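You operate a simulated robot arm through the tools that you are given. There is no shell and no other tool. Be economical: measure what you need, move in short steps, check, and stop when the job is done.

Carry out the task below with a simulated robot arm. There is one attempt and no reset: what you move stays moved.

## Task
Swap the brown sample card for the white one and slide the tray in till the bridge lamp lights.
Fine: brown card into the purple tray; switch on and gain at 1 before the tray goes in.
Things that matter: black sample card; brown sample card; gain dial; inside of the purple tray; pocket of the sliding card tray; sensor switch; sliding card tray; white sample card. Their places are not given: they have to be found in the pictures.

Only the result counts: the job must be done as asked and must still hold three seconds after the hand-in. Knocking over, shifting, dropping, spilling or breaking anything else fails it.

## Robot
A 7-joint arm with a two-finger parallel gripper, fixed in place. Base frame: the origin is at the foot of the arm, x ahead of it, y to its left, z up; the work surface is at about z = 0. Lengths are in cm, angles in degrees, forces in N, time in s.
With the tool pointing down near the work surface it reaches from about 24 to 62 cm from the base axis. Its first joint turns from -66.0 to 66.0 degrees. Payload 2.6 kg.
Tool frame: the origin (TCP) lies between the finger pads and is the grasp point; the fingertips stand 3 cm ahead of it; z points along the fingers, y is the line along which they close. Largest opening 9.4 cm; finger width 2.8, thickness 1; the body of the gripper, 5 by 9.6 cm, starts 5.5 cm behind the TCP.
Orientation is that of the tool frame in the base frame, as [roll, pitch, yaw] about the fixed x, y, z axes, in that order (R = Rz(yaw) Ry(pitch) Rx(roll)). With the fingers straight down and closing along the base's y, the tool's x points along the base's -x, its y along +y and its z along -z.

## Interface
- The arm moves only by the tool servo_tool. Its argument "series" is a list of rows, each a list of 7 numbers: the shift along the tool's x, y, z in units of 50 mm (1.0 is 50 mm), then the turn, a rotation vector about the tool's x, y, z in units of 4 degrees (1.0 is 4 degrees), then the opening, from 0 (shut) to 1 (fully open). In form: [[x, y, z, wx, wy, wz, claw], ...]. A call has 1 to 8 rows; each row shifts and turns the commanded pose from where the row before left it, along the tool's axes as they then stand. A call with a number of a shift or a turn outside -1 to 1 is refused whole. Rows are played at 5 a second. More than 5 cm and 8.6 degrees between two rows, or a gripper value outside its range, and nothing of the call is played. A pose out of reach is approached as far as the arm can. The call stops where the force on the tool passes 70 N (or 10 N more than at its start, if that is more) or the arm is blocked; 0.2 s more then pass. Each finger travels about 7.2 cm/s and halts on what it meets, pressing with about 39 N; the grip force reading is that of the motor and also rises with nothing between the fingers. The clock runs only during rows and for 0.2 s after the last one: add rows that do not move to give the fingers time. The reply holds the time, the measured pose of the TCP, the force on the tool along the base axes, the opening and the grip force, in the units named above and with some noise, with the torque about the TCP (base axes, N m) and any sound that the robot's microphone picked up.
- Cameras (640 x 400 px; columns grow to the right, rows downward): "scene" is fixed at [3.23, 42.31, 58.13]; the picture's right is [-0.84, -0.54, 0.00], its down [-0.23, 0.36, -0.90] and it looks along [0.49, -0.76, -0.43] (base axes); focal length 319 px, centre (320, 200). "wrist" rides on the gripper at [7.6, 1.4, -10.2] in the tool frame; the picture's right is [-0.18, 0.98, 0.00], its down [-0.75, -0.14, -0.64] and it looks along [-0.63, -0.12, 0.77] (tool axes); focal length 243 px, centre (320, 200).
- grab_frame(camera): a new picture of that camera. It takes no simulated time.
- point_at(camera, pixels): for up to 12 pixels [column, row] of the newest picture of that camera ("zoom" is the newest enlarged one), the place [x, y, z] in the base frame of the surface seen there, good to about 0.2 cm. It takes no simulated time.
- inspect(camera, box): a new picture of the part [left, top, right, bottom] of that camera's present view, enlarged. It takes no simulated time.
- close_job(): hands the job in; it is judged then, once.

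Work in short steps. Measure before you move; look again where a grasp or a placing could have gone wrong, and mend it. You have 80 turns and 54 pictures in all, those below and enlarged ones among them. Open the gripper and draw the arm clear of the work before you hand the job in, unless the task says otherwise; then end with one line.

The tools are called after ">>>" as a command line: name --pt "numbers of a row" for each row, then --argument value for the rest, lists and objects as JSON in quotes. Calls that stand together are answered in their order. servo_tool: Moves the arm, as the interface text tells. Its arguments: {"type":"object","properties":{"series":{"type":"array","items":{"type":"array","items":{"type":"number"}}}},"required":["series"]} The other tools are called the same way: grab_frame (camera) takes a picture; point_at (camera, pixels) gives the place of the surface under pixels of a picture; inspect (camera, box) takes an enlarged picture of a part of a camera's view; close_job () hands the job in.

At the start:

```text
time_s: 0.0
eef_pos: [36.05, -2.18, 36.57]
ee_rot: [-179.9, 0.0, 179.9]
wrist_force: [0.0, 0.5, -0.3]
ft_torque: [0.02, 0.01, 0.0]
finger_gap: 9.42
finger_force: 0.0
```

scene: 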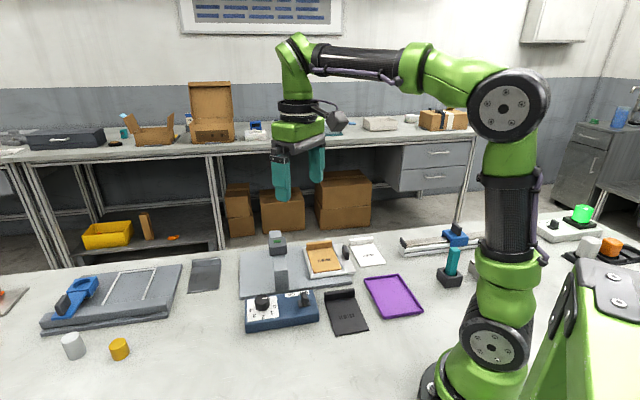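
wrist: 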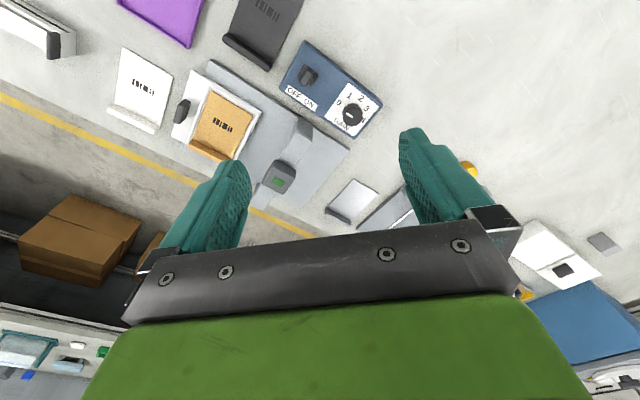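

The wrist picture shows the tray with the brown card near (222,125), the white card at (143,85), the controls at (330,90). I enlarge both views.

>>> inspect --camera "wrist" --box '[80, 0, 400, 200]'

>>> inspect --camera "scene" --box '[220, 220, 440, 350]'

```text
2.00 times, centred on (240, 100) of wrist
```

zoom: 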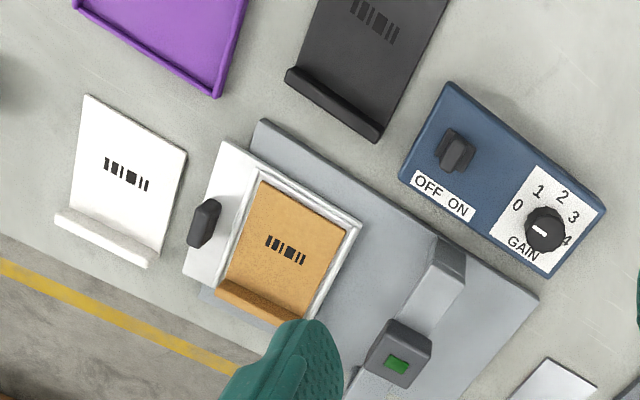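

```text
2.91 times, centred on (330, 285) of scene
```

zoom: 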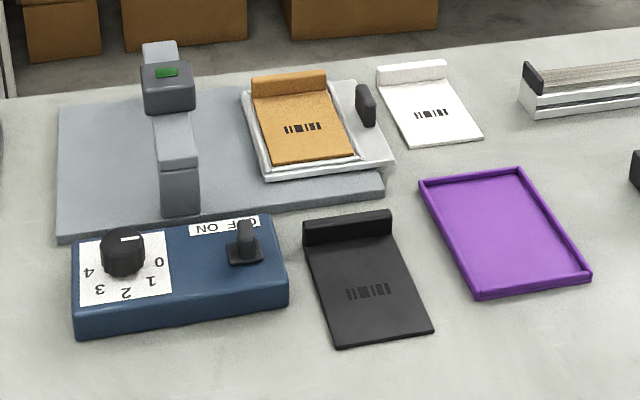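

I measure points on the scene zoom: lips, handle, dial, switch, purple tray.

>>> point_at --camera "zoom" --pixels '[[252, 80], [325, 75], [325, 87], [270, 166], [352, 158], [379, 70], [446, 64], [410, 144], [480, 134], [366, 92], [364, 118], [383, 165]]'

>>> point_at --camera "zoom" --pixels '[[122, 240], [130, 238], [122, 270], [244, 224], [244, 250], [426, 187], [518, 172], [585, 274], [480, 295], [502, 230], [168, 75], [178, 200]]'

>>> point_at --camera "zoom" --pixels '[[304, 222], [390, 213], [338, 345], [432, 330], [60, 108], [60, 236], [380, 195], [355, 84], [159, 262], [151, 281], [126, 293], [90, 272]]'

>>> inspect --camera "wrist" --box '[270, 30, 400, 150]'

```text
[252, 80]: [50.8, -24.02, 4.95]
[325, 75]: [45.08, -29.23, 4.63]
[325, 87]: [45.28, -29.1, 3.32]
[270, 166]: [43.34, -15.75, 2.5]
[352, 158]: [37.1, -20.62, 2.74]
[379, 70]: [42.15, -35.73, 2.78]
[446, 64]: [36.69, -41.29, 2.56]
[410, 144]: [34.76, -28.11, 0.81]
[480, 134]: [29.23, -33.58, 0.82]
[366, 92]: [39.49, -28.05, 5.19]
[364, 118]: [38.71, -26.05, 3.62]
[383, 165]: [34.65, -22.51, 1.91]
```

```text
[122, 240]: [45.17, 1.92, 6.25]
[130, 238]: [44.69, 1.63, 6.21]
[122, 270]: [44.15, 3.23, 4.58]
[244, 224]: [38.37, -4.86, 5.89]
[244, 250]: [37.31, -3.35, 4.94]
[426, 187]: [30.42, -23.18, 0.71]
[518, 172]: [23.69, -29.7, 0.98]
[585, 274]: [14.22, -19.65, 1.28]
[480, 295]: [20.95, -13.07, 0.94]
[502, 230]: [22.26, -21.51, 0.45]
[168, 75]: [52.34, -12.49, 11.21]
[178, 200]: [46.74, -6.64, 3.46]
```

```text
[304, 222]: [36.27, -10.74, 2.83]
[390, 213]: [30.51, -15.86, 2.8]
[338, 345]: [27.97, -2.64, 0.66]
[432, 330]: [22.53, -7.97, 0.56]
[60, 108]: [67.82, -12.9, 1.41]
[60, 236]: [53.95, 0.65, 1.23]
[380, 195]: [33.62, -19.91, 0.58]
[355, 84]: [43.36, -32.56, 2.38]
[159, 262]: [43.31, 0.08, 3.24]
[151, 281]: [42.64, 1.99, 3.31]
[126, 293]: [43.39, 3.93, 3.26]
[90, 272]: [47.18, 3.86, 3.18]
```

```text
3.33 times, centred on (335, 90) of wrist
```

zoom: 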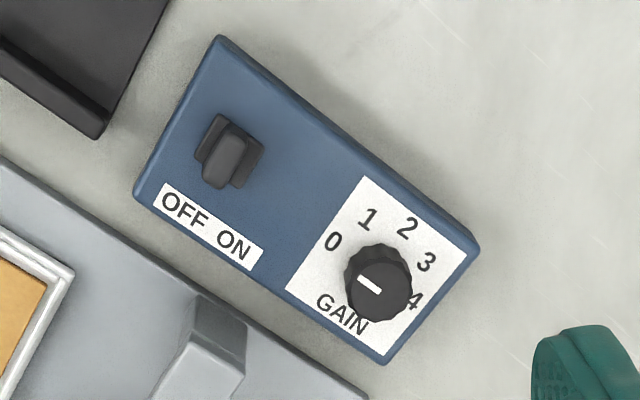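

The dial mark points to 0 (dial axis about (45.2, 2.0), labels 45° apart, clockwise), the switch is at about (38,-4.5). All parts lie along about 43–44°. I turn the tool by -44° while lowering to about z 25 and look.

>>> servo_tool --pt "0 0 0.3 0 0 -1 1" --pt "0 0 0.3 0 0 -1 1" --pt "0 0 0.3 0 0 -1 0.7" --pt "0 0 0.3 0 0 -1 0.5" --pt "0 0 0.3 0 0 -1 0.3" --pt "0 0 0.3 0 0 -1 0" --pt "0 0 0.3 0 0 -1 0" --pt "0 0 0.3 0 0 -1 0"

>>> servo_tool --pt "0 0 0 0 0 -1 0" --pt "0 0 0 0 0 -1 0" --pt "0 0 0 0 0 -1 0"

>>> grab_frame --camera "wrist"

```text
time_s: 1.8
eef_pos: [36.03, -2.1, 24.51]
ee_rot: [179.9, 0.0, -147.9]
wrist_force: [-0.1, -0.3, -0.4]
ft_torque: [0.0, -0.02, 0.01]
finger_gap: 0.02
finger_force: 33.1
```

```text
time_s: 2.6
eef_pos: [36.07, -2.19, 24.63]
ee_rot: [-180.0, 0.0, -136.0]
wrist_force: [0.3, -0.1, 0.9]
ft_torque: [0.0, 0.0, 0.01]
finger_gap: 0.01
finger_force: 33.1
```

```text
48 pictures are left
```

wrist: 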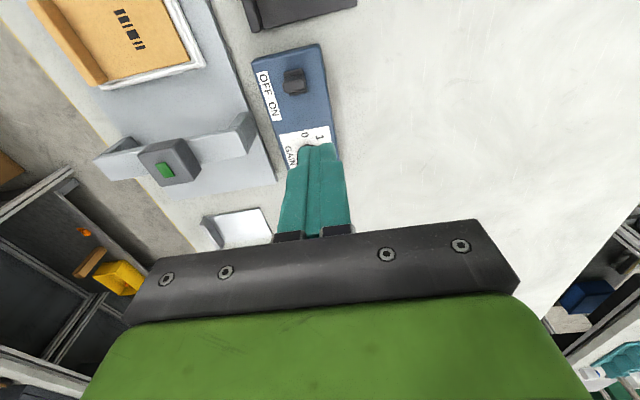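

The tool now stands at yaw -136 and the switch appears at (294,82). I enlarge it and measure the switch, the box edges and labels.

>>> inspect --camera "wrist" --box '[240, 30, 350, 170]'

>>> inspect --camera "scene" --box '[240, 275, 330, 335]'

```text
2.86 times, centred on (295, 100) of wrist
```

zoom: 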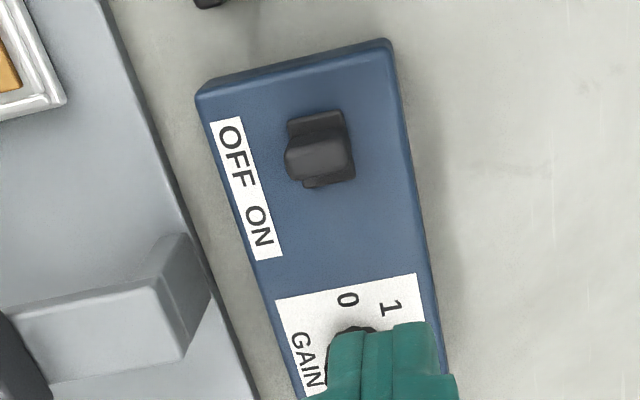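

```text
6.67 times, centred on (285, 305) of scene
```

zoom: 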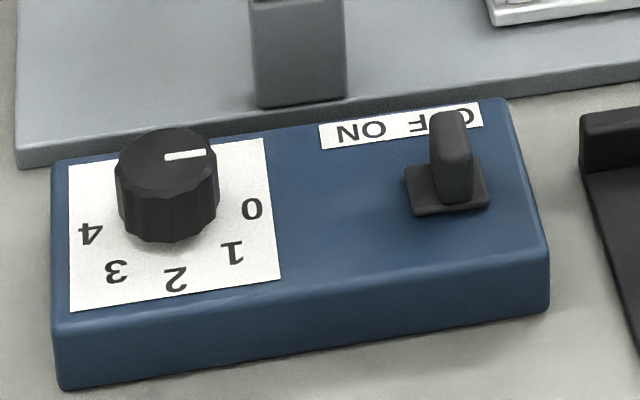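

I measure the lever, its plate and labels in this zoom.

>>> point_at --camera "zoom" --pixels '[[450, 118], [450, 150], [452, 190], [410, 178], [485, 175], [413, 212], [487, 205], [372, 130], [440, 120], [187, 155], [165, 157], [207, 152]]'

>>> point_at --camera "zoom" --pixels '[[253, 208], [90, 233], [176, 279], [322, 135], [481, 110], [475, 112], [436, 115], [170, 130], [168, 183], [120, 165], [216, 150], [350, 220]]'

```text
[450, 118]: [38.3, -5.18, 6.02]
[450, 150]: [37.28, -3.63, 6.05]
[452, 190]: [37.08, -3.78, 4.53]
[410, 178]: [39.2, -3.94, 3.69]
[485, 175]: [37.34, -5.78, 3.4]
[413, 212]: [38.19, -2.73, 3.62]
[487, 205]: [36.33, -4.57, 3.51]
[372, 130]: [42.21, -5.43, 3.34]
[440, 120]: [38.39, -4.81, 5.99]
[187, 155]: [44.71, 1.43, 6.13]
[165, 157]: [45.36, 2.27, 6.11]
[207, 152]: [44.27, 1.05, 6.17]
```

```text
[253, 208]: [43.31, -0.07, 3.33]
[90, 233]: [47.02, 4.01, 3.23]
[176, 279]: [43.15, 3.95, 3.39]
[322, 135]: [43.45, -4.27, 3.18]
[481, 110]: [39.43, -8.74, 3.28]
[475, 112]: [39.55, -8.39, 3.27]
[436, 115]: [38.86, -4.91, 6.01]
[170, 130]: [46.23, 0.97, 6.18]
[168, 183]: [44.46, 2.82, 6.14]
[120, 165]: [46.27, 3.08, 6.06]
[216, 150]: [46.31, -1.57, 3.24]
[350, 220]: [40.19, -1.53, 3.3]
```

Plate centre is (37.8,-4.3), lever top z 6, box top z 3.3, box axis at 48°. I put the closed fingers at the OFF side of the lever (35.4,-6.6), first at z≈10, and look.

>>> servo_tool --pt "0 0 0 0 0 -1 0" --pt "0.742 -0.498 0 0 0 0 0" --pt "0 0 0.75 0 0 0 0" --pt "0 0 0.75 0 0 0 0" --pt "0 0 0.75 0 0 0 0" --pt "0 0 0.65 0 0 0 0" --pt "0 0 0 0 0 0 0"

>>> grab_frame --camera "wrist"

```text
time_s: 4.2
eef_pos: [35.33, -6.62, 10.23]
ee_rot: [-180.0, -0.1, -132.0]
wrist_force: [0.4, 0.7, 0.7]
ft_torque: [0.02, 0.0, 0.01]
finger_gap: 0.02
finger_force: 32.6
```

```text
45 pictures are left
```

wrist: 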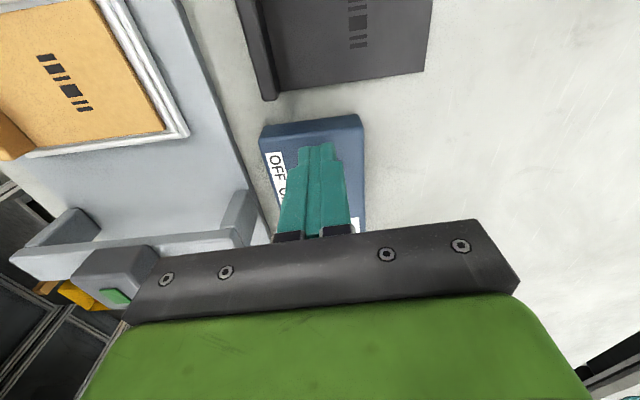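

Fingers are aimed just OFF-side of the lever. I lower to z 7.2 and push 2 cm towards ON.

>>> servo_tool --pt "0 0 0.6 0 0 0 0" --pt "0 0 0 0 0 0 0" --pt "-0.1 0 0 0 0 0 0" --pt "-0.1 0 0 0 0 0 0" --pt "-0.1 0 0 0 0 0 0" --pt "-0.1 0 0 0 0 0 0" --pt "0 0 0 0 0 0 0"

>>> inspect --camera "scene" --box '[230, 265, 340, 335]'

```text
time_s: 5.8
eef_pos: [36.75, -5.01, 7.17]
ee_rot: [-180.0, 0.0, -131.9]
wrist_force: [0.0, -1.2, -0.3]
ft_torque: [0.01, 0.01, 0.04]
finger_gap: 0.0
finger_force: 33.1
```

```text
5.71 times, centred on (285, 300) of scene
```

zoom: 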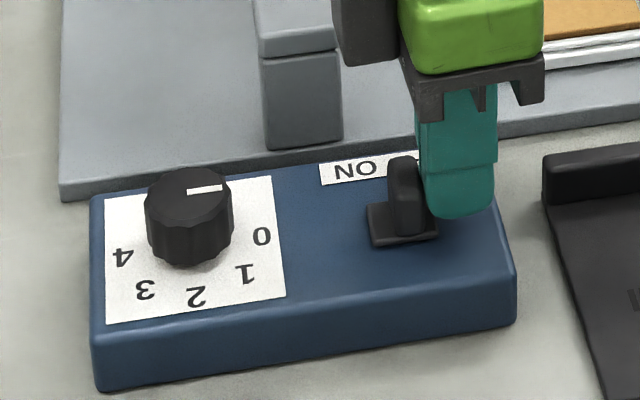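

The knob with its plate slid along (now (402,222) in the zoom): it is a slide switch. I keep pushing in small steps.

>>> servo_tool --pt "-0.06 0 0 0 0 0 0" --pt "-0.06 0 0 0 0 0 0" --pt "-0.06 0 0 0 0 0 0" --pt "0 0 0 0 0 0 0"

>>> inspect --camera "scene" --box '[230, 265, 340, 335]'

```text
time_s: 6.8
eef_pos: [37.29, -4.53, 6.98]
ee_rot: [179.9, -0.2, -132.2]
wrist_force: [-11.4, -8.6, 6.4]
ft_torque: [-0.09, 0.07, 0.03]
finger_gap: 0.02
finger_force: 32.6
```

```text
5.71 times, centred on (285, 300) of scene
```

zoom: 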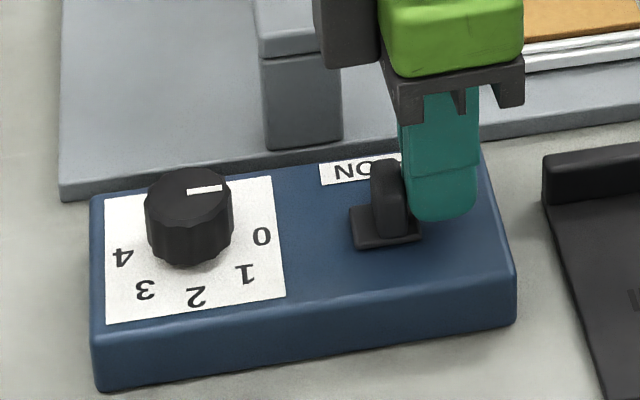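

14 N now and no further travel: end stop reached. I back off, lift, and go above the dial with the fingers half open.

>>> servo_tool --pt "0.2 0 0 0 0 0 0" --pt "0 0 -0.8 0 0 0 0" --pt "0 0 -0.8 0 0 0 0.55" --pt "-0.74 -0.104 0 0 0 0 0.55" --pt "-0.74 -0.104 0 0 0 0 0.55" --pt "-0.736 -0.103 0 0 0 0 0.55" --pt "0 0 0 0 0 0 0.55"

>>> inspect --camera "scene" --box '[220, 230, 350, 335]'

```text
time_s: 8.4
eef_pos: [45.32, 2.2, 15.22]
ee_rot: [-179.9, 0.1, -131.9]
wrist_force: [-0.4, -0.1, -0.2]
ft_torque: [-0.02, -0.03, 0.01]
finger_gap: 5.17
finger_force: 0.0
```

```text
3.81 times, centred on (285, 282) of scene
```

zoom: 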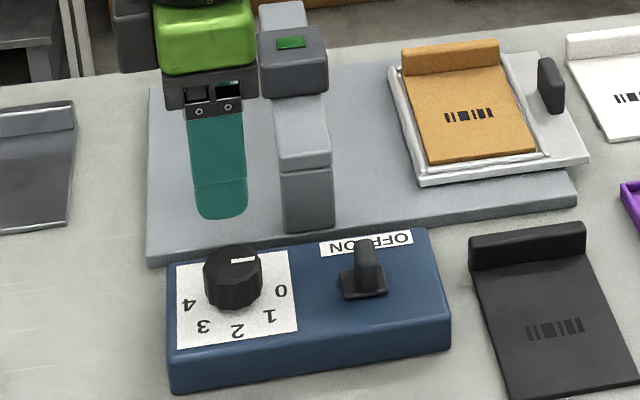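

Now above the dial. I lower over it to z 7, close and check the grip.

>>> servo_tool --pt "0.05 -0.015 0.6 0 0 0 0.55" --pt "0 0 0.6 0 0 0 0.55" --pt "0 0 0.44 0 0 0 0.55" --pt "0 0 0 0 0 0 0.2" --pt "0 0 0 0 0 0 0.2"

>>> point_at --camera "zoom" --pixels '[[344, 296], [384, 290], [342, 280], [366, 262], [330, 248], [407, 238]]'

```text
time_s: 9.6
eef_pos: [45.1, 1.9, 6.87]
ee_rot: [179.9, 0.0, -131.9]
wrist_force: [-8.0, 2.9, 2.5]
ft_torque: [0.14, -0.56, 0.01]
finger_gap: 3.36
finger_force: 45.2
```

```text
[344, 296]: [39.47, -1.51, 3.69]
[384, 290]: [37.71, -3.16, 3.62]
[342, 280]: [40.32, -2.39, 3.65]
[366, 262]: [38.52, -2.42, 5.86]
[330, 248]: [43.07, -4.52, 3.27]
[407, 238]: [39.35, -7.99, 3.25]
```

Dial gripped (3.36 cm), switch knob has travelled about 1.8 cm to ON. I turn 45° clockwise.

>>> servo_tool --pt "0 0.02 0 0 0 0.9 0.2" --pt "0 0 0 0 0 0.95 0.2" --pt "0 0 0 0 0 0.95 0.2" --pt "0 0 0 0 0 0.95 0.2" --pt "0 0 0 0 0 0.95 0.2" --pt "0 0 0 0 0 0.95 0.2" --pt "0 0 0 0 0 0.95 0.2" --pt "0 0 0 0 0 0.95 0.2"

>>> servo_tool --pt "0 0 0 0 0 0.95 0.2" --pt "0 0 0 0 0 0.95 0.2" --pt "0 0 0 0 0 0.95 0.2" --pt "0 0 0 0 0 0.85 0.2" --pt "0 0 0 0 0 0 0.2"

>>> servo_tool --pt "0 0 0 0 0 0 0.6" --pt "0 0 0 0 0 0 0.6" --pt "0 0 -0.8 0 0 0 0.6" --pt "0 0 -0.8 0 0 0 0.6" --pt "0 0 -0.8 0 0 0 0.6"

>>> inspect --camera "scene" --box '[240, 275, 330, 335]'

```text
time_s: 11.4
eef_pos: [45.04, 1.91, 6.78]
ee_rot: [179.9, 0.0, -162.3]
wrist_force: [7.9, 9.5, -17.6]
ft_torque: [-0.41, -0.28, -0.01]
finger_gap: 3.36
finger_force: 45.1
```

```text
time_s: 12.6
eef_pos: [45.14, 1.94, 6.97]
ee_rot: [-179.9, 0.0, -177.0]
wrist_force: [17.1, 12.0, -32.4]
ft_torque: [-0.3, -0.5, 0.01]
finger_gap: 3.37
finger_force: 45.1
```

```text
time_s: 13.8
eef_pos: [45.16, 1.85, 19.04]
ee_rot: [180.0, 0.0, -177.0]
wrist_force: [0.7, -0.2, 0.2]
ft_torque: [-0.02, -0.02, 0.02]
finger_gap: 5.63
finger_force: 0.0
```

```text
6.67 times, centred on (285, 305) of scene
```

zoom: 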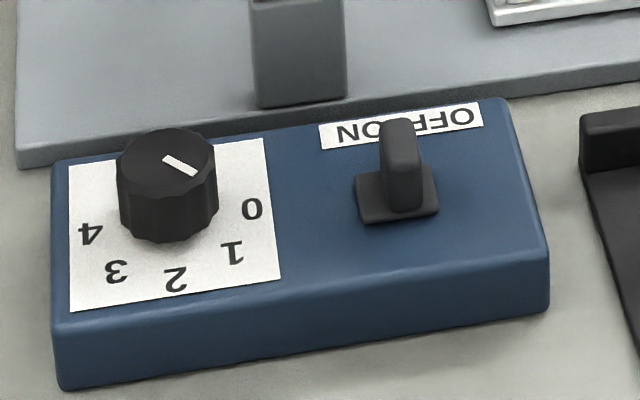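

The mark now points to the lower right. I measure it against label 1.

>>> point_at --camera "zoom" --pixels '[[165, 158], [195, 174], [232, 252], [253, 208], [90, 233], [176, 279], [115, 271], [166, 130], [166, 186], [118, 162], [215, 158]]'

```text
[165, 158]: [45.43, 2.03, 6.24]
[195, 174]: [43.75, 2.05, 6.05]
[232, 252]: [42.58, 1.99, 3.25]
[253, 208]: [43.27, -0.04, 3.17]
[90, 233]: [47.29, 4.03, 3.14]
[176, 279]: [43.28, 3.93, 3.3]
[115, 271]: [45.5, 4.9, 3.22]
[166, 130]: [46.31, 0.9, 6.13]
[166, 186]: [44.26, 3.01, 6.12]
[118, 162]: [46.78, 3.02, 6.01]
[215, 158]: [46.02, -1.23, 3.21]
```

Pointer direction 179°, label 1 at 179.6°: gain is at 1. Next I measure brown and white cards, tray and handle in a tight scene zoom.

>>> inspect --camera "scene" --box '[295, 230, 391, 290]'

```text
6.67 times, centred on (343, 260) of scene
```

zoom: 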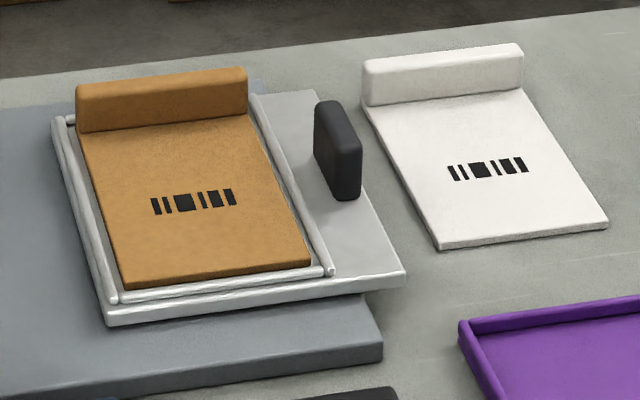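

>>> point_at --camera "zoom" --pixels '[[80, 92], [245, 75], [84, 128], [245, 114], [124, 283], [310, 263], [162, 112], [162, 80], [105, 298], [328, 272], [55, 124], [255, 97]]'

>>> point_at --camera "zoom" --pixels '[[366, 70], [520, 52], [368, 102], [521, 86], [438, 245], [606, 224], [443, 58], [443, 85], [320, 106], [352, 140], [320, 150], [348, 192]]'

>>> point_at --camera "zoom" --pixels '[[108, 320], [404, 282], [315, 92], [380, 345], [340, 102], [325, 100], [338, 160], [200, 240], [523, 160], [400, 270]]'

```text
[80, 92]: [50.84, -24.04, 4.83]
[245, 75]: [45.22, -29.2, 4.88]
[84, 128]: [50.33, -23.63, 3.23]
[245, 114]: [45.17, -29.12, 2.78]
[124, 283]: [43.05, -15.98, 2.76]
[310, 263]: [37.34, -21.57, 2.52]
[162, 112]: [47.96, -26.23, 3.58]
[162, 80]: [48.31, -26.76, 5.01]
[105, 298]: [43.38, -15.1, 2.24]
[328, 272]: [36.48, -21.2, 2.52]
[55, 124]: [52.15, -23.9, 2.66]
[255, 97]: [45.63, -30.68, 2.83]
```

```text
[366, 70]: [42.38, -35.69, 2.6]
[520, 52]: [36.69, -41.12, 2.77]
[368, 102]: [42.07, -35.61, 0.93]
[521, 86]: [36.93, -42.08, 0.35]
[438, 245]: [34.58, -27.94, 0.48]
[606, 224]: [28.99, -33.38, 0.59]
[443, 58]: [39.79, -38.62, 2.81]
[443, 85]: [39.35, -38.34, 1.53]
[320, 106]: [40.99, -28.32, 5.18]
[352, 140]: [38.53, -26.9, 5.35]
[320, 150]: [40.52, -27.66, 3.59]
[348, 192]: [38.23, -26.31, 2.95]
```

```text
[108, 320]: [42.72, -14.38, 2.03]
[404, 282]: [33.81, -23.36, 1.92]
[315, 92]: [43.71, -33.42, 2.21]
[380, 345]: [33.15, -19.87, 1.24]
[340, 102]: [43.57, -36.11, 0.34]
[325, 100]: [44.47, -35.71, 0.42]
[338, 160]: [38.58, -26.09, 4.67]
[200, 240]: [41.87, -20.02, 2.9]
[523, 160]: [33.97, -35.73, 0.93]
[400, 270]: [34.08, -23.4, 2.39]
```

Brown card: lip centre about (48.2,-26.75), top z 4.95, axis 45°; white likewise 44–45°. I turn to yaw -135 and travel high above the brown lip with the gripper opening.

>>> servo_tool --pt "0 0 -0.1 0 0 -1 0.6" --pt "0 0 -0.1 0 0 -1 0.6" --pt "0 0 -0.1 0 0 -1 0.6" --pt "0 0 -0.1 0 0 -1 0.6" --pt "0 0 -0.1 0 0 -1 0.6" --pt "0 0 -0.1 0 0 -1 0.6" --pt "0 0 -0.1 0 0 -1 0.6" --pt "0 0 -0.1 0 0 -1 0.6"

>>> servo_tool --pt "0 0 0 0 0 -1 0.6" --pt "0 0 0 0 0 -1 0.6" --pt "0 0 0 0 0 -0.5 0.6" --pt "0.603 -0.743 0 0 0 0 0.6" --pt "0.603 -0.743 0 0 0 0 0.6" --pt "0.603 -0.743 0 0 0 0 0.6"

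>>> servo_tool --pt "0.603 -0.743 0 0 0 0 0.5" --pt "0.603 -0.743 0 0 0 0 0.5" --pt "0.603 -0.743 0 0 0 0 0.5" --pt "0 0 0.5 0 0 0 0.5" --pt "0 0 0.5 0 0 0 0.5" --pt "0 0 0 0 0 0 0.5"

>>> grab_frame --camera "wrist"

```text
time_s: 15.6
eef_pos: [45.21, 1.79, 23.06]
ee_rot: [-179.9, 0.0, -145.0]
wrist_force: [0.4, -0.7, 0.2]
ft_torque: [0.04, 0.02, 0.01]
finger_gap: 5.6
finger_force: 0.0
```

```text
time_s: 17.0
eef_pos: [46.5, -12.26, 22.75]
ee_rot: [-180.0, 0.0, -135.0]
wrist_force: [-0.4, 0.0, 0.5]
ft_torque: [-0.02, 0.01, 0.02]
finger_gap: 5.64
finger_force: 0.0
```

```text
time_s: 18.4
eef_pos: [47.99, -26.52, 17.89]
ee_rot: [-180.0, 0.0, -135.0]
wrist_force: [0.8, -0.6, 0.2]
ft_torque: [-0.01, -0.01, -0.02]
finger_gap: 4.71
finger_force: 0.1
```

```text
39 pictures are left
```

wrist: 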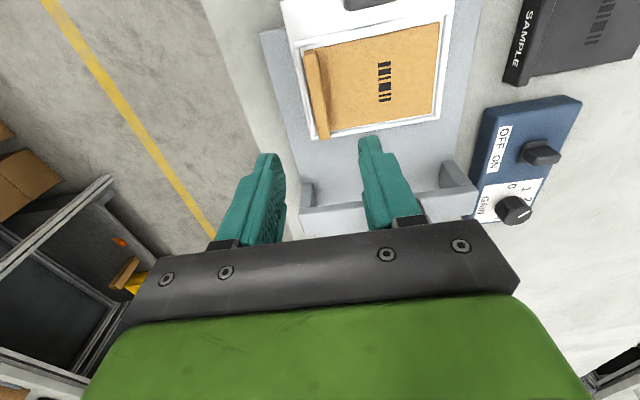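

From the wrist the brown lip runs from (312,52) to (322,135). I measure its faces here.

>>> inspect --camera "wrist" --box '[270, 0, 470, 150]'

```text
2.67 times, centred on (370, 75) of wrist
```

zoom: 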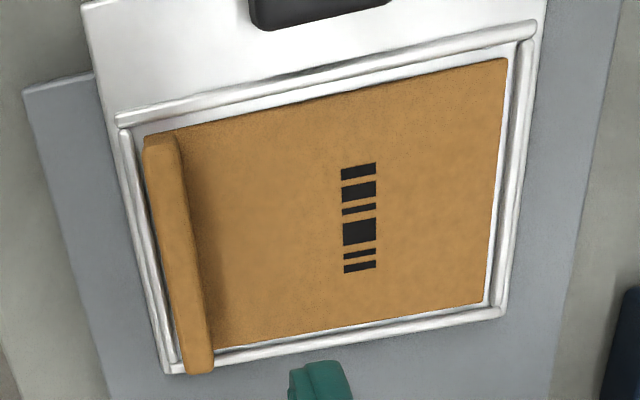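

>>> point_at --camera "zoom" --pixels '[[148, 142], [176, 140], [188, 368], [208, 365], [176, 250], [162, 250], [192, 250], [500, 62], [482, 300], [215, 255], [130, 130], [170, 360]]'

>>> point_at --camera "zoom" --pixels '[[120, 118], [532, 28], [495, 312], [172, 370], [140, 250], [150, 250], [300, 75], [505, 180], [315, 345], [495, 180], [300, 105], [315, 333]]'

```text
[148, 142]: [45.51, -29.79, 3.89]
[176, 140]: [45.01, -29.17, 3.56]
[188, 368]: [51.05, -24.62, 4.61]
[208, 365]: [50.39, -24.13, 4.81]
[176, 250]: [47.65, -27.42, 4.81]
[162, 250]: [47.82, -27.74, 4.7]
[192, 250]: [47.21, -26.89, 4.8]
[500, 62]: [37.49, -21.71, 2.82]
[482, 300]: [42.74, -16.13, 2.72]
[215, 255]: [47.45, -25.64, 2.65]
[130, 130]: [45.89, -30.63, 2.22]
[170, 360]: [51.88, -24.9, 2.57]
```

```text
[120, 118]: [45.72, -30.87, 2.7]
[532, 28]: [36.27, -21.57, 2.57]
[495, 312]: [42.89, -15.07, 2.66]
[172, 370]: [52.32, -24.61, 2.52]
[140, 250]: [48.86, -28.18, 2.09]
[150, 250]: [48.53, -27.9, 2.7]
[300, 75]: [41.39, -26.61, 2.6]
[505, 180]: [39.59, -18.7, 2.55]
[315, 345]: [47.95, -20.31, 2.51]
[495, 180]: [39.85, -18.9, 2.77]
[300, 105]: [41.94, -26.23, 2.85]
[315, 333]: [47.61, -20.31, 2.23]
```

Lip centre comes to about (48.0,-26.87), thickness 1, top z 4.85. I lower to z 6.2 and close on it.

>>> servo_tool --pt "0.046 -0.054 0.6 0 0 0 0.5" --pt "0 0 0.6 0 0 0 0.5" --pt "0 0 0.6 0 0 0 0.5" --pt "0 0 0.54 0 0 0 0.5" --pt "0 0 0 0 0 0 0.5"

>>> grab_frame --camera "wrist"

```text
time_s: 19.6
eef_pos: [48.07, -26.96, 6.18]
ee_rot: [180.0, 0.1, -135.2]
wrist_force: [-0.4, 0.1, 1.8]
ft_torque: [-0.02, 0.0, 0.02]
finger_gap: 4.68
finger_force: 0.2
```

```text
37 pictures are left
```

wrist: 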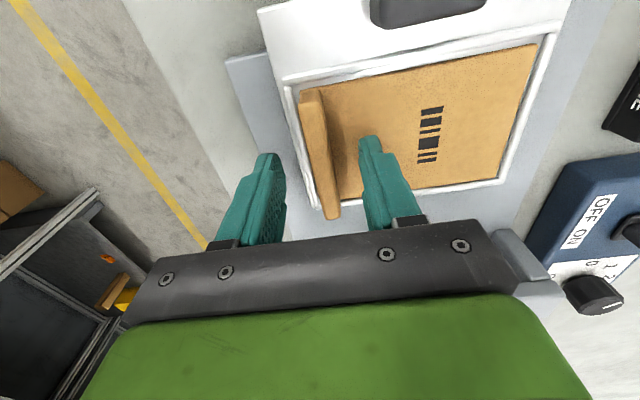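

The lip lies between the fingers near its middle. I close gently and read the grip.

>>> servo_tool --pt "0 0 0 0 0 0 0.3" --pt "0 0 0 0 0 0 0.15" --pt "0 0 0 0 0 0 0.0" --pt "0 0 0 0 0 0 0"

```text
time_s: 20.6
eef_pos: [48.09, -26.92, 6.12]
ee_rot: [179.9, -0.1, -135.0]
wrist_force: [0.4, 0.4, 1.0]
ft_torque: [0.0, -0.04, -0.01]
finger_gap: 1.08
finger_force: 39.2
```

Gripped (1.08 cm, 39 N). I lift straight up 10 cm, then look at the purple tray.

>>> servo_tool --pt "0 0 -0.2 0 0 0 0" --pt "0 0 -0.4 0 0 0 0" --pt "0 0 -0.7 0 0 0 0" --pt "0 0 -0.7 0 0 0 0" --pt "0 0 0 0 0 0 0"

>>> inspect --camera "scene" --box '[295, 210, 435, 325]'

```text
time_s: 21.8
eef_pos: [47.92, -26.84, 16.25]
ee_rot: [180.0, 0.1, -135.0]
wrist_force: [0.0, 1.1, -0.7]
ft_torque: [-0.02, 0.0, 0.01]
finger_gap: 1.06
finger_force: 38.8
```

```text
3.48 times, centred on (365, 268) of scene
```

zoom: 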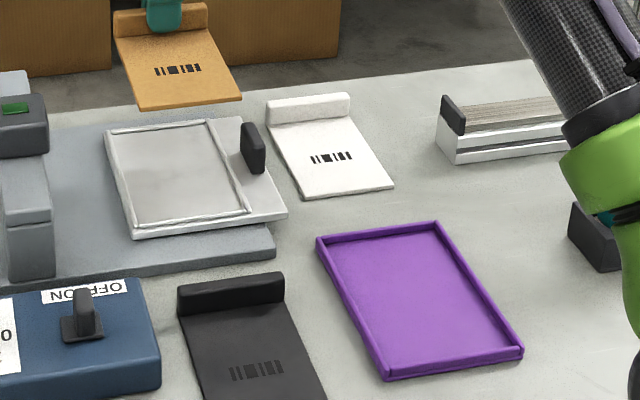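

The card is held level. I measure the purple rim and its floor, and the now empty pocket.

>>> point_at --camera "zoom" --pixels '[[318, 238], [436, 223], [521, 348], [388, 370], [329, 246], [433, 231], [505, 343], [393, 360], [420, 300], [377, 230], [480, 285], [355, 305]]'

>>> point_at --camera "zoom" --pixels '[[112, 132], [207, 121], [247, 208], [136, 228], [180, 170], [120, 40], [205, 30], [138, 108], [240, 98], [180, 85]]'

```text
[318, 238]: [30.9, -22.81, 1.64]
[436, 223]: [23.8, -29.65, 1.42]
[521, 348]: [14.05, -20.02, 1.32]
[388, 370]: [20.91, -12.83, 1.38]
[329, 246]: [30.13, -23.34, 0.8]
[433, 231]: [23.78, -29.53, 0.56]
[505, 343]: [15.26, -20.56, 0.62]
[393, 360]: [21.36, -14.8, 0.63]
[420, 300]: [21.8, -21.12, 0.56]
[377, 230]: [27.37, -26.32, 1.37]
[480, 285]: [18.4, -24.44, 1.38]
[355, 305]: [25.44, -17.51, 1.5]
```

```text
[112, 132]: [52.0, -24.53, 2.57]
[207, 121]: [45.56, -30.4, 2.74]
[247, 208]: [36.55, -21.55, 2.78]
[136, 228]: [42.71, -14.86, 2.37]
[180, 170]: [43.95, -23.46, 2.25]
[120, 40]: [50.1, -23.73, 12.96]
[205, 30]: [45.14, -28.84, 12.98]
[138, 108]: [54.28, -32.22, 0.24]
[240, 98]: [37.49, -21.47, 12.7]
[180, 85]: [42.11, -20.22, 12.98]
```

Purple centre is at about (22.4,-21.4), aligned at 45°, rim z 1.4, floor 0.55. I carry the card at z 16 to TCP (26.0,-25.0) and go down to z 9.

>>> servo_tool --pt "0.57 0.672 0 0 0 0 0" --pt "0.57 0.672 0 0 0 0 0" --pt "0.57 0.672 0 0 0 0 0" --pt "0.57 0.672 0 0 0 0 0" --pt "0.57 0.672 0 0 0 0 0" --pt "0 0 0.7 0 0 0 0" --pt "0 0 0.7 0 0 0 0" --pt "0 0 0 0 0 0 0"

>>> inspect --camera "scene" --box '[325, 220, 445, 330]'

```text
time_s: 23.6
eef_pos: [26.14, -25.2, 9.21]
ee_rot: [180.0, 0.0, -135.0]
wrist_force: [0.9, 0.6, -0.6]
ft_torque: [0.01, 0.02, -0.05]
finger_gap: 1.09
finger_force: 39.0
```

```text
3.64 times, centred on (385, 275) of scene
```

zoom: 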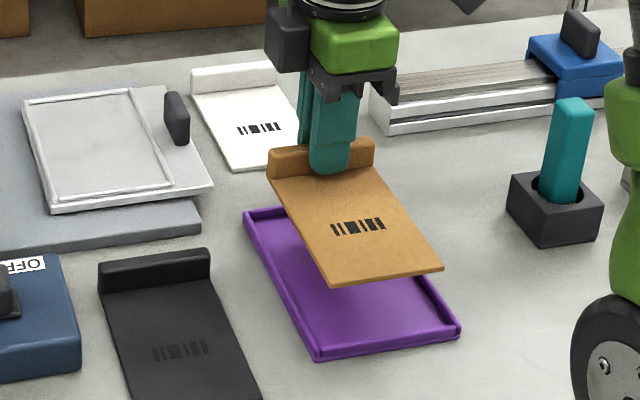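

Well lined up; I nudge 0.2 cm along +y of the tool and lower to about z 4.8.

>>> servo_tool --pt "0 0.04 0.3 0 0 0 0" --pt "0 0 0.3 0 0 0 0" --pt "0 0 0.2 0 0 0 0" --pt "0 0 0.08 0 0 0 0" --pt "0 0 0 0 0 0 0"

>>> inspect --camera "scene" --box '[335, 230, 445, 330]'

```text
time_s: 24.8
eef_pos: [25.98, -24.97, 4.82]
ee_rot: [-180.0, -0.1, -135.0]
wrist_force: [0.6, 0.5, -0.2]
ft_torque: [-0.02, -0.02, 0.01]
finger_gap: 1.07
finger_force: 38.7
```

```text
4.00 times, centred on (390, 280) of scene
```

zoom: 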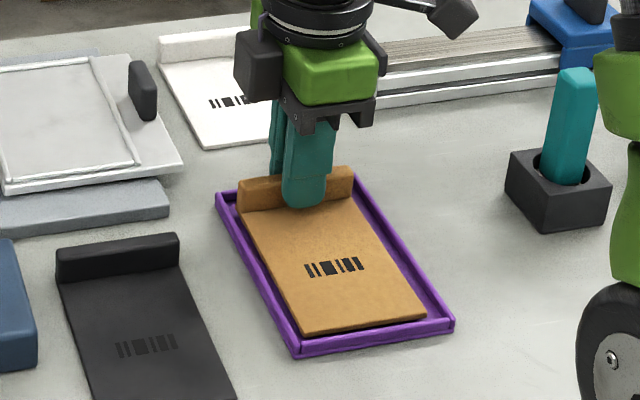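

The card sits inside the rim all around. I lower slightly more, open a little, and rise.

>>> servo_tool --pt "0 0 0.04 0 0 0 0" --pt "0 0 0.02 0 0 0 0" --pt "0 0 0 0 0 0 0"

>>> servo_tool --pt "0 0 0 0 0 0 0.16" --pt "0 0 0 0 0 0 0.16" --pt "0 0 -0.3 0 0 0 0.16" --pt "0 0 -0.7 0 0 0 0.3" --pt "0 0 -0.8 0 0 0 0.5" --pt "0 0 0 0 0 0 0.5"

>>> inspect --camera "scene" --box '[325, 220, 445, 330]'

```text
time_s: 25.6
eef_pos: [25.95, -25.01, 4.5]
ee_rot: [179.9, 0.0, -135.1]
wrist_force: [-0.2, -0.1, -1.2]
ft_torque: [-0.03, -0.01, -0.02]
finger_gap: 1.1
finger_force: 38.6
```

```text
time_s: 27.0
eef_pos: [25.86, -24.98, 13.5]
ee_rot: [180.0, 0.0, -135.0]
wrist_force: [0.4, 0.2, -0.4]
ft_torque: [-0.03, -0.01, 0.03]
finger_gap: 4.7
finger_force: 0.1
```

```text
3.64 times, centred on (385, 275) of scene
```

zoom: 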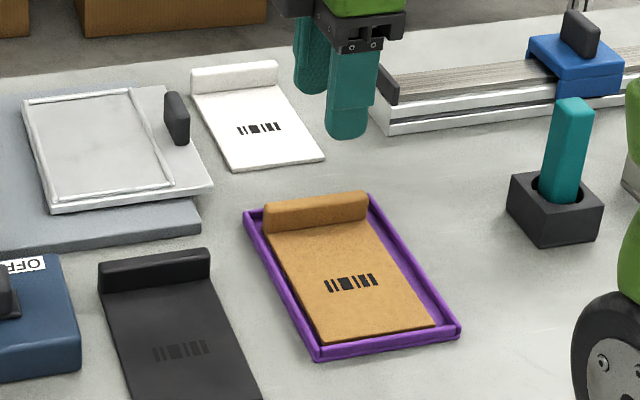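

The brown card rests in the purple tray. Now I move over the white lip (39.8,-38.7) at z 15.

>>> servo_tool --pt "0 -0.97 -0.3 0 0 0 0.5" --pt "0 -0.98 0 0 0 0 0.5" --pt "0 -0.98 0 0 0 0 0.5" --pt "-0.03 -0.98 0 0 0 0 0.5" --pt "0 0 0 0 0 0 0.5"

>>> inspect --camera "wrist" --box '[250, 0, 480, 170]'

```text
refused: row 1 steps farther than a row can; nothing moved
```

```text
2.35 times, centred on (365, 85) of wrist
```

zoom: 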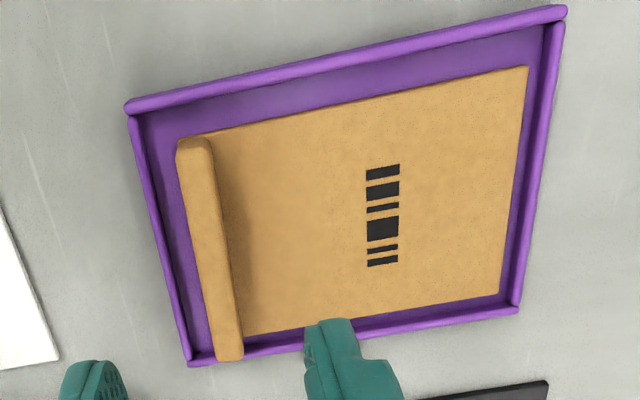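

Step too long; I split the lift off.

>>> servo_tool --pt "0 0 -0.3 0 0 0 0.5" --pt "0 -0.97 0 0 0 0 0.5" --pt "0 -0.98 0 0 0 0 0.5" --pt "0 -0.98 0 0 0 0 0.5" --pt "-0.03 -0.98 0 0 0 0 0.5" --pt "0 0 0 0 0 0 0.5"

>>> inspect --camera "wrist" --box '[250, 0, 480, 170]'

```text
time_s: 28.4
eef_pos: [40.13, -38.68, 14.97]
ee_rot: [179.9, -0.1, -135.0]
wrist_force: [0.0, -0.2, -0.8]
ft_torque: [-0.01, 0.0, -0.04]
finger_gap: 4.7
finger_force: 0.1
```

```text
2.35 times, centred on (365, 85) of wrist
```

zoom: 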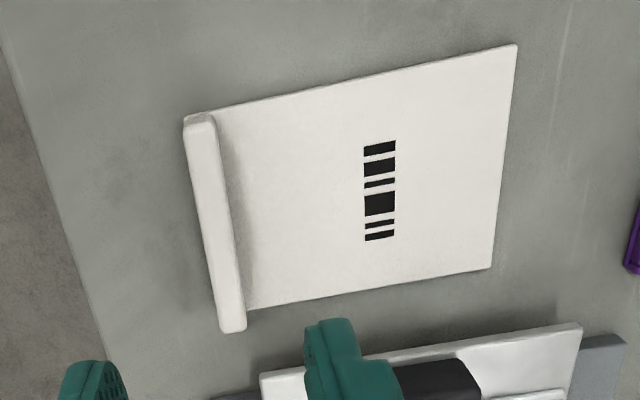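

The white card has the same orientation as the brown one. I measure its lip.

>>> point_at --camera "zoom" --pixels '[[190, 122], [212, 120], [222, 328], [242, 325], [218, 220], [205, 220], [230, 220], [516, 48], [490, 266], [375, 205]]'

```text
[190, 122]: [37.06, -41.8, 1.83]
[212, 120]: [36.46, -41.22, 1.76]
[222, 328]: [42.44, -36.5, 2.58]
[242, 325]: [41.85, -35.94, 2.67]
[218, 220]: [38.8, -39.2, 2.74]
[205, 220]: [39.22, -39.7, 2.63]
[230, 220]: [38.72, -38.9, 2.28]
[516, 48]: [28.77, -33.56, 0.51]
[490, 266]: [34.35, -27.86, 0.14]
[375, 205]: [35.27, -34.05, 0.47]
```

White grasp pose matching the brown one: u 0.52, v -55.38, i.e. (39.5,-38.8), z 4.0. I correct, lower and close.

>>> servo_tool --pt "0.1 0.068 0.5 0 0 0 0.5" --pt "0 0 0.6 0 0 0 0.5" --pt "0 0 0.6 0 0 0 0.5" --pt "0 0 0.4 0 0 0 0.5" --pt "0 0 0.09 0 0 0 0.5" --pt "0 0 0 0 0 0 0.5"

```text
time_s: 29.8
eef_pos: [39.31, -38.74, 4.1]
ee_rot: [179.9, 0.0, -135.0]
wrist_force: [0.2, -0.3, 0.6]
ft_torque: [0.0, 0.0, 0.02]
finger_gap: 4.69
finger_force: 0.1
```

Close on the lip, then lift 12 cm.

>>> servo_tool --pt "0 0 0 0 0 0 0.3" --pt "0 0 0 0 0 0 0.15" --pt "0 0 0 0 0 0 0.0" --pt "0 0 0 0 0 0 0"

>>> servo_tool --pt "0 0 -0.2 0 0 0 0" --pt "0 0 -0.6 0 0 0 0" --pt "0 0 -0.8 0 0 0 0" --pt "0 0 -0.6 0 0 0 0" --pt "0 0 0 0 0 0 0"

>>> inspect --camera "wrist" --box '[250, 0, 480, 170]'

```text
time_s: 30.8
eef_pos: [39.25, -38.8, 4.16]
ee_rot: [180.0, 0.1, -134.9]
wrist_force: [-0.2, 1.0, -0.1]
ft_torque: [0.02, 0.0, 0.02]
finger_gap: 1.09
finger_force: 39.2
```

```text
time_s: 32.0
eef_pos: [39.37, -38.83, 15.19]
ee_rot: [180.0, 0.0, -135.0]
wrist_force: [0.0, 0.2, 0.1]
ft_torque: [-0.05, -0.04, -0.02]
finger_gap: 1.1
finger_force: 39.2
```

```text
2.35 times, centred on (365, 85) of wrist
```

zoom: 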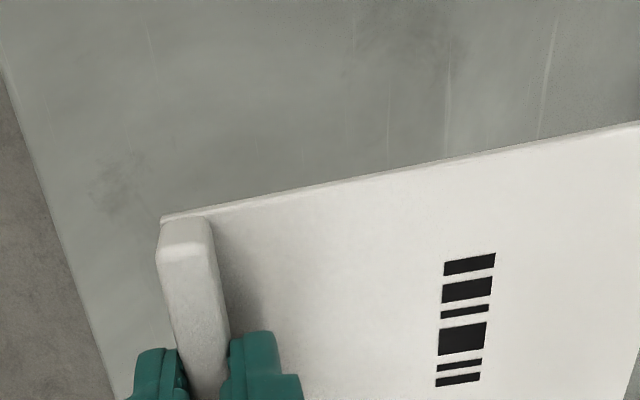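

White card held (1.10 cm). I carry it along +u to above the pocket and lower to about z 10.

>>> servo_tool --pt "-0.971 0.1 0 0 0 0 0" --pt "-0.971 0.1 0 0 0 0 0" --pt "-0.971 0.1 0 0 0 0 0" --pt "0 0.14 0.5 0 0 0 0" --pt "0 0 0.5 0 0 0 0" --pt "0 0 0 0 0 0 0" --pt "0 0 0 0 0 0 0"

>>> inspect --camera "wrist" --box '[240, 0, 560, 200]'

>>> inspect --camera "scene" --box '[285, 200, 405, 290]'

```text
time_s: 33.6
eef_pos: [47.89, -26.87, 10.07]
ee_rot: [-180.0, 0.0, -135.0]
wrist_force: [-0.6, 0.5, -1.2]
ft_torque: [0.01, 0.01, -0.02]
finger_gap: 1.14
finger_force: 38.7
```

```text
2.00 times, centred on (400, 100) of wrist
```

zoom: 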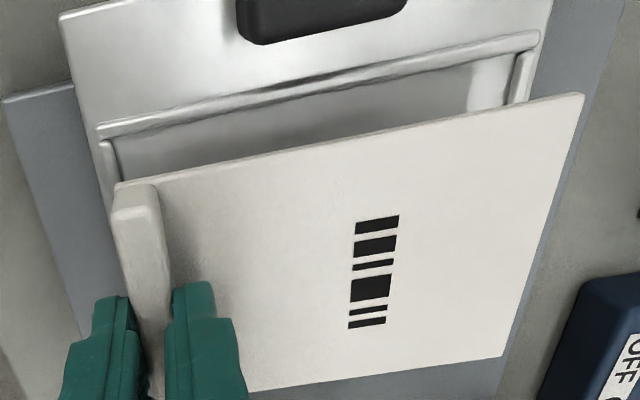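

```text
4.44 times, centred on (345, 245) of scene
```

zoom: 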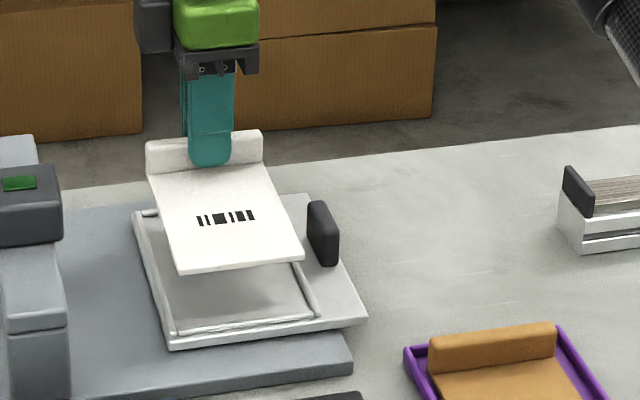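

I measure the held card's corners against the pocket (brown card's were u 11.1–18.7, front v≈-41.75).

>>> point_at --camera "zoom" --pixels '[[182, 267], [299, 255], [150, 145], [260, 138], [150, 170], [262, 160], [148, 212], [175, 333], [316, 314], [300, 285], [240, 325], [210, 150]]'

```text
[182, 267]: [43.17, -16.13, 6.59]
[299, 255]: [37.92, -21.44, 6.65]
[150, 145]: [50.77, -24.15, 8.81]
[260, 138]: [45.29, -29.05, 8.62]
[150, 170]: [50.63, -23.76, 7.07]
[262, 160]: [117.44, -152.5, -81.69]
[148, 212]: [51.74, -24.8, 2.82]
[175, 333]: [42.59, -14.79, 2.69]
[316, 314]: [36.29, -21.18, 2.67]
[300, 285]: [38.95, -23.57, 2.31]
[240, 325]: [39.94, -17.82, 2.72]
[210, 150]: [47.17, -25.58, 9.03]
```

The card matches the brown card's old outline within about 0.2 cm. I lower to z 6.3 and check.

>>> servo_tool --pt "0 0 0.3 0 0 0 0" --pt "0 0 0.3 0 0 0 0" --pt "0 0 0.1 0 0 0 0" --pt "0 0 0.05 0 0 0 0" --pt "0 0 0 0 0 0 0"

>>> inspect --camera "scene" --box '[295, 230, 391, 290]'

>>> inspect --camera "wrist" --box '[240, 0, 560, 200]'

```text
time_s: 34.8
eef_pos: [47.97, -26.92, 6.26]
ee_rot: [-180.0, 0.0, -135.0]
wrist_force: [0.1, -0.3, -1.1]
ft_torque: [0.0, 0.04, 0.0]
finger_gap: 1.09
finger_force: 39.4
```

```text
6.67 times, centred on (343, 260) of scene
```

zoom: 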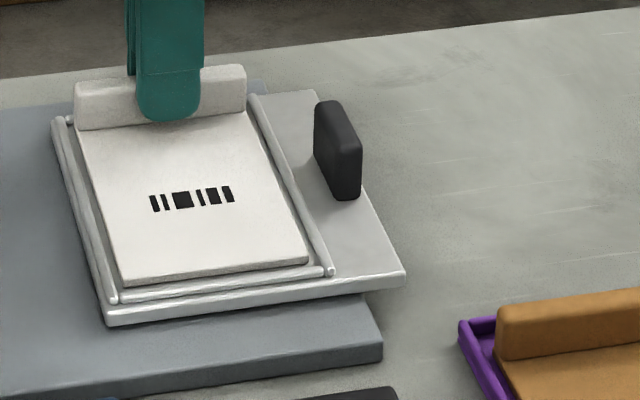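

```text
2.00 times, centred on (400, 100) of wrist
```

zoom: 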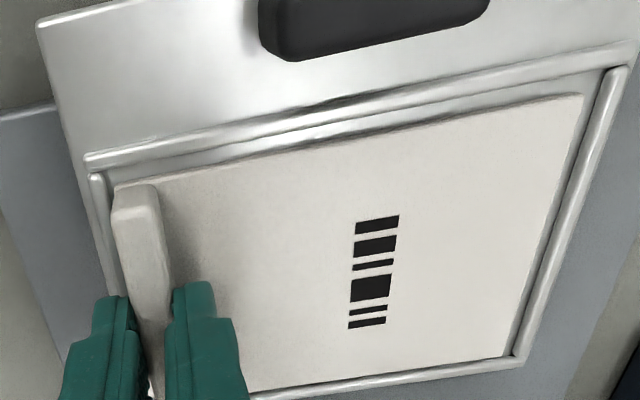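

It sits within the rim all round, like the brown one did. I lower 0.15 cm, open slightly, and rise.

>>> servo_tool --pt "0 0 0.03 0 0 0 0" --pt "0 0 0 0 0 0 0" --pt "0 0 0 0 0 0 0.2" --pt "0 0 0 0 0 0 0.3" --pt "0 0 -0.3 0 0 0 0.3" --pt "0 0 -0.6 0 0 0 0.3" --pt "0 0 -0.8 0 0 0 0" --pt "0 0 0 0 0 0 0"

>>> inspect --camera "scene" --box '[295, 230, 391, 290]'

>>> inspect --camera "wrist" --box '[240, 0, 560, 200]'

```text
time_s: 36.6
eef_pos: [47.93, -26.9, 14.56]
ee_rot: [-180.0, -0.1, -135.0]
wrist_force: [0.8, 0.0, -0.4]
ft_torque: [-0.01, 0.01, -0.03]
finger_gap: 0.0
finger_force: 33.6
```

```text
6.67 times, centred on (343, 260) of scene
```

zoom: 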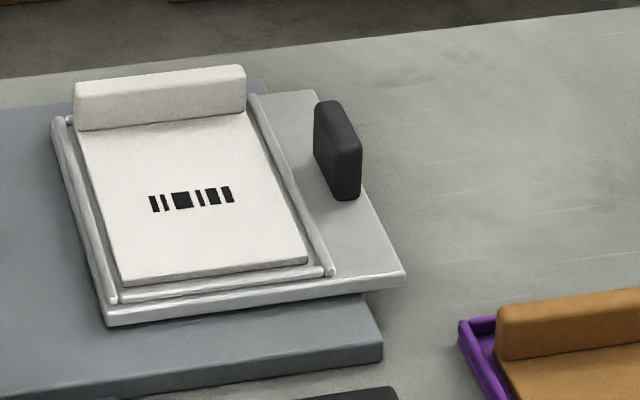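

```text
2.00 times, centred on (400, 100) of wrist
```

zoom: 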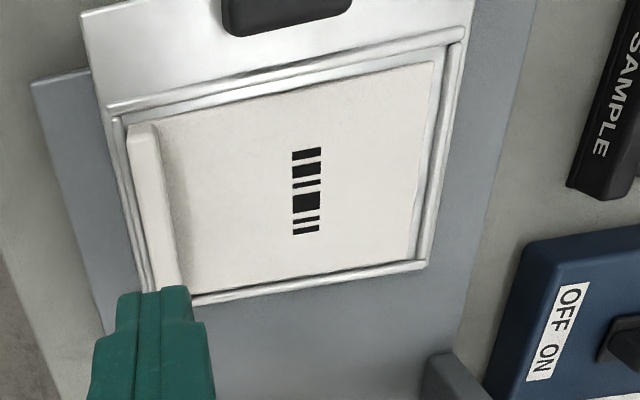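

The white card is seated flat. Next, with closed fingers, I go behind the handle (its rear face about u 7.7, v -47.4): TCP (37.0,-30.05), down to z 6.

>>> servo_tool --pt "0.665 0.367 0 0 0 0 0" --pt "0.665 0.367 0 0 0 0 0" --pt "0.665 0.366 0 0 0 0 0" --pt "0 0 0.6 0 0 0 0" --pt "0 0 0 0 0 0 0"

>>> inspect --camera "wrist" --box '[240, 0, 560, 200]'

>>> inspect --camera "scene" --box '[275, 210, 403, 290]'

```text
time_s: 37.8
eef_pos: [37.05, -30.27, 11.71]
ee_rot: [180.0, 0.0, -135.1]
wrist_force: [0.8, 0.8, -0.5]
ft_torque: [0.01, 0.02, 0.0]
finger_gap: 0.0
finger_force: 33.1
```

```text
2.00 times, centred on (400, 100) of wrist
```

zoom: 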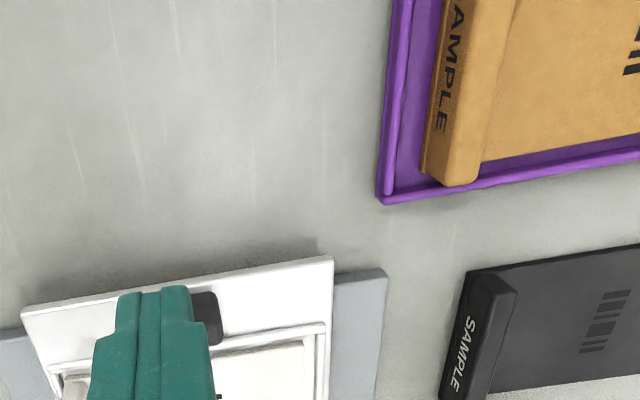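

```text
5.00 times, centred on (339, 250) of scene
```

zoom: 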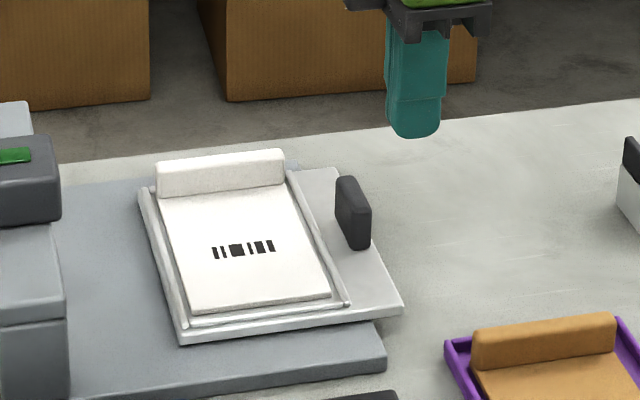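

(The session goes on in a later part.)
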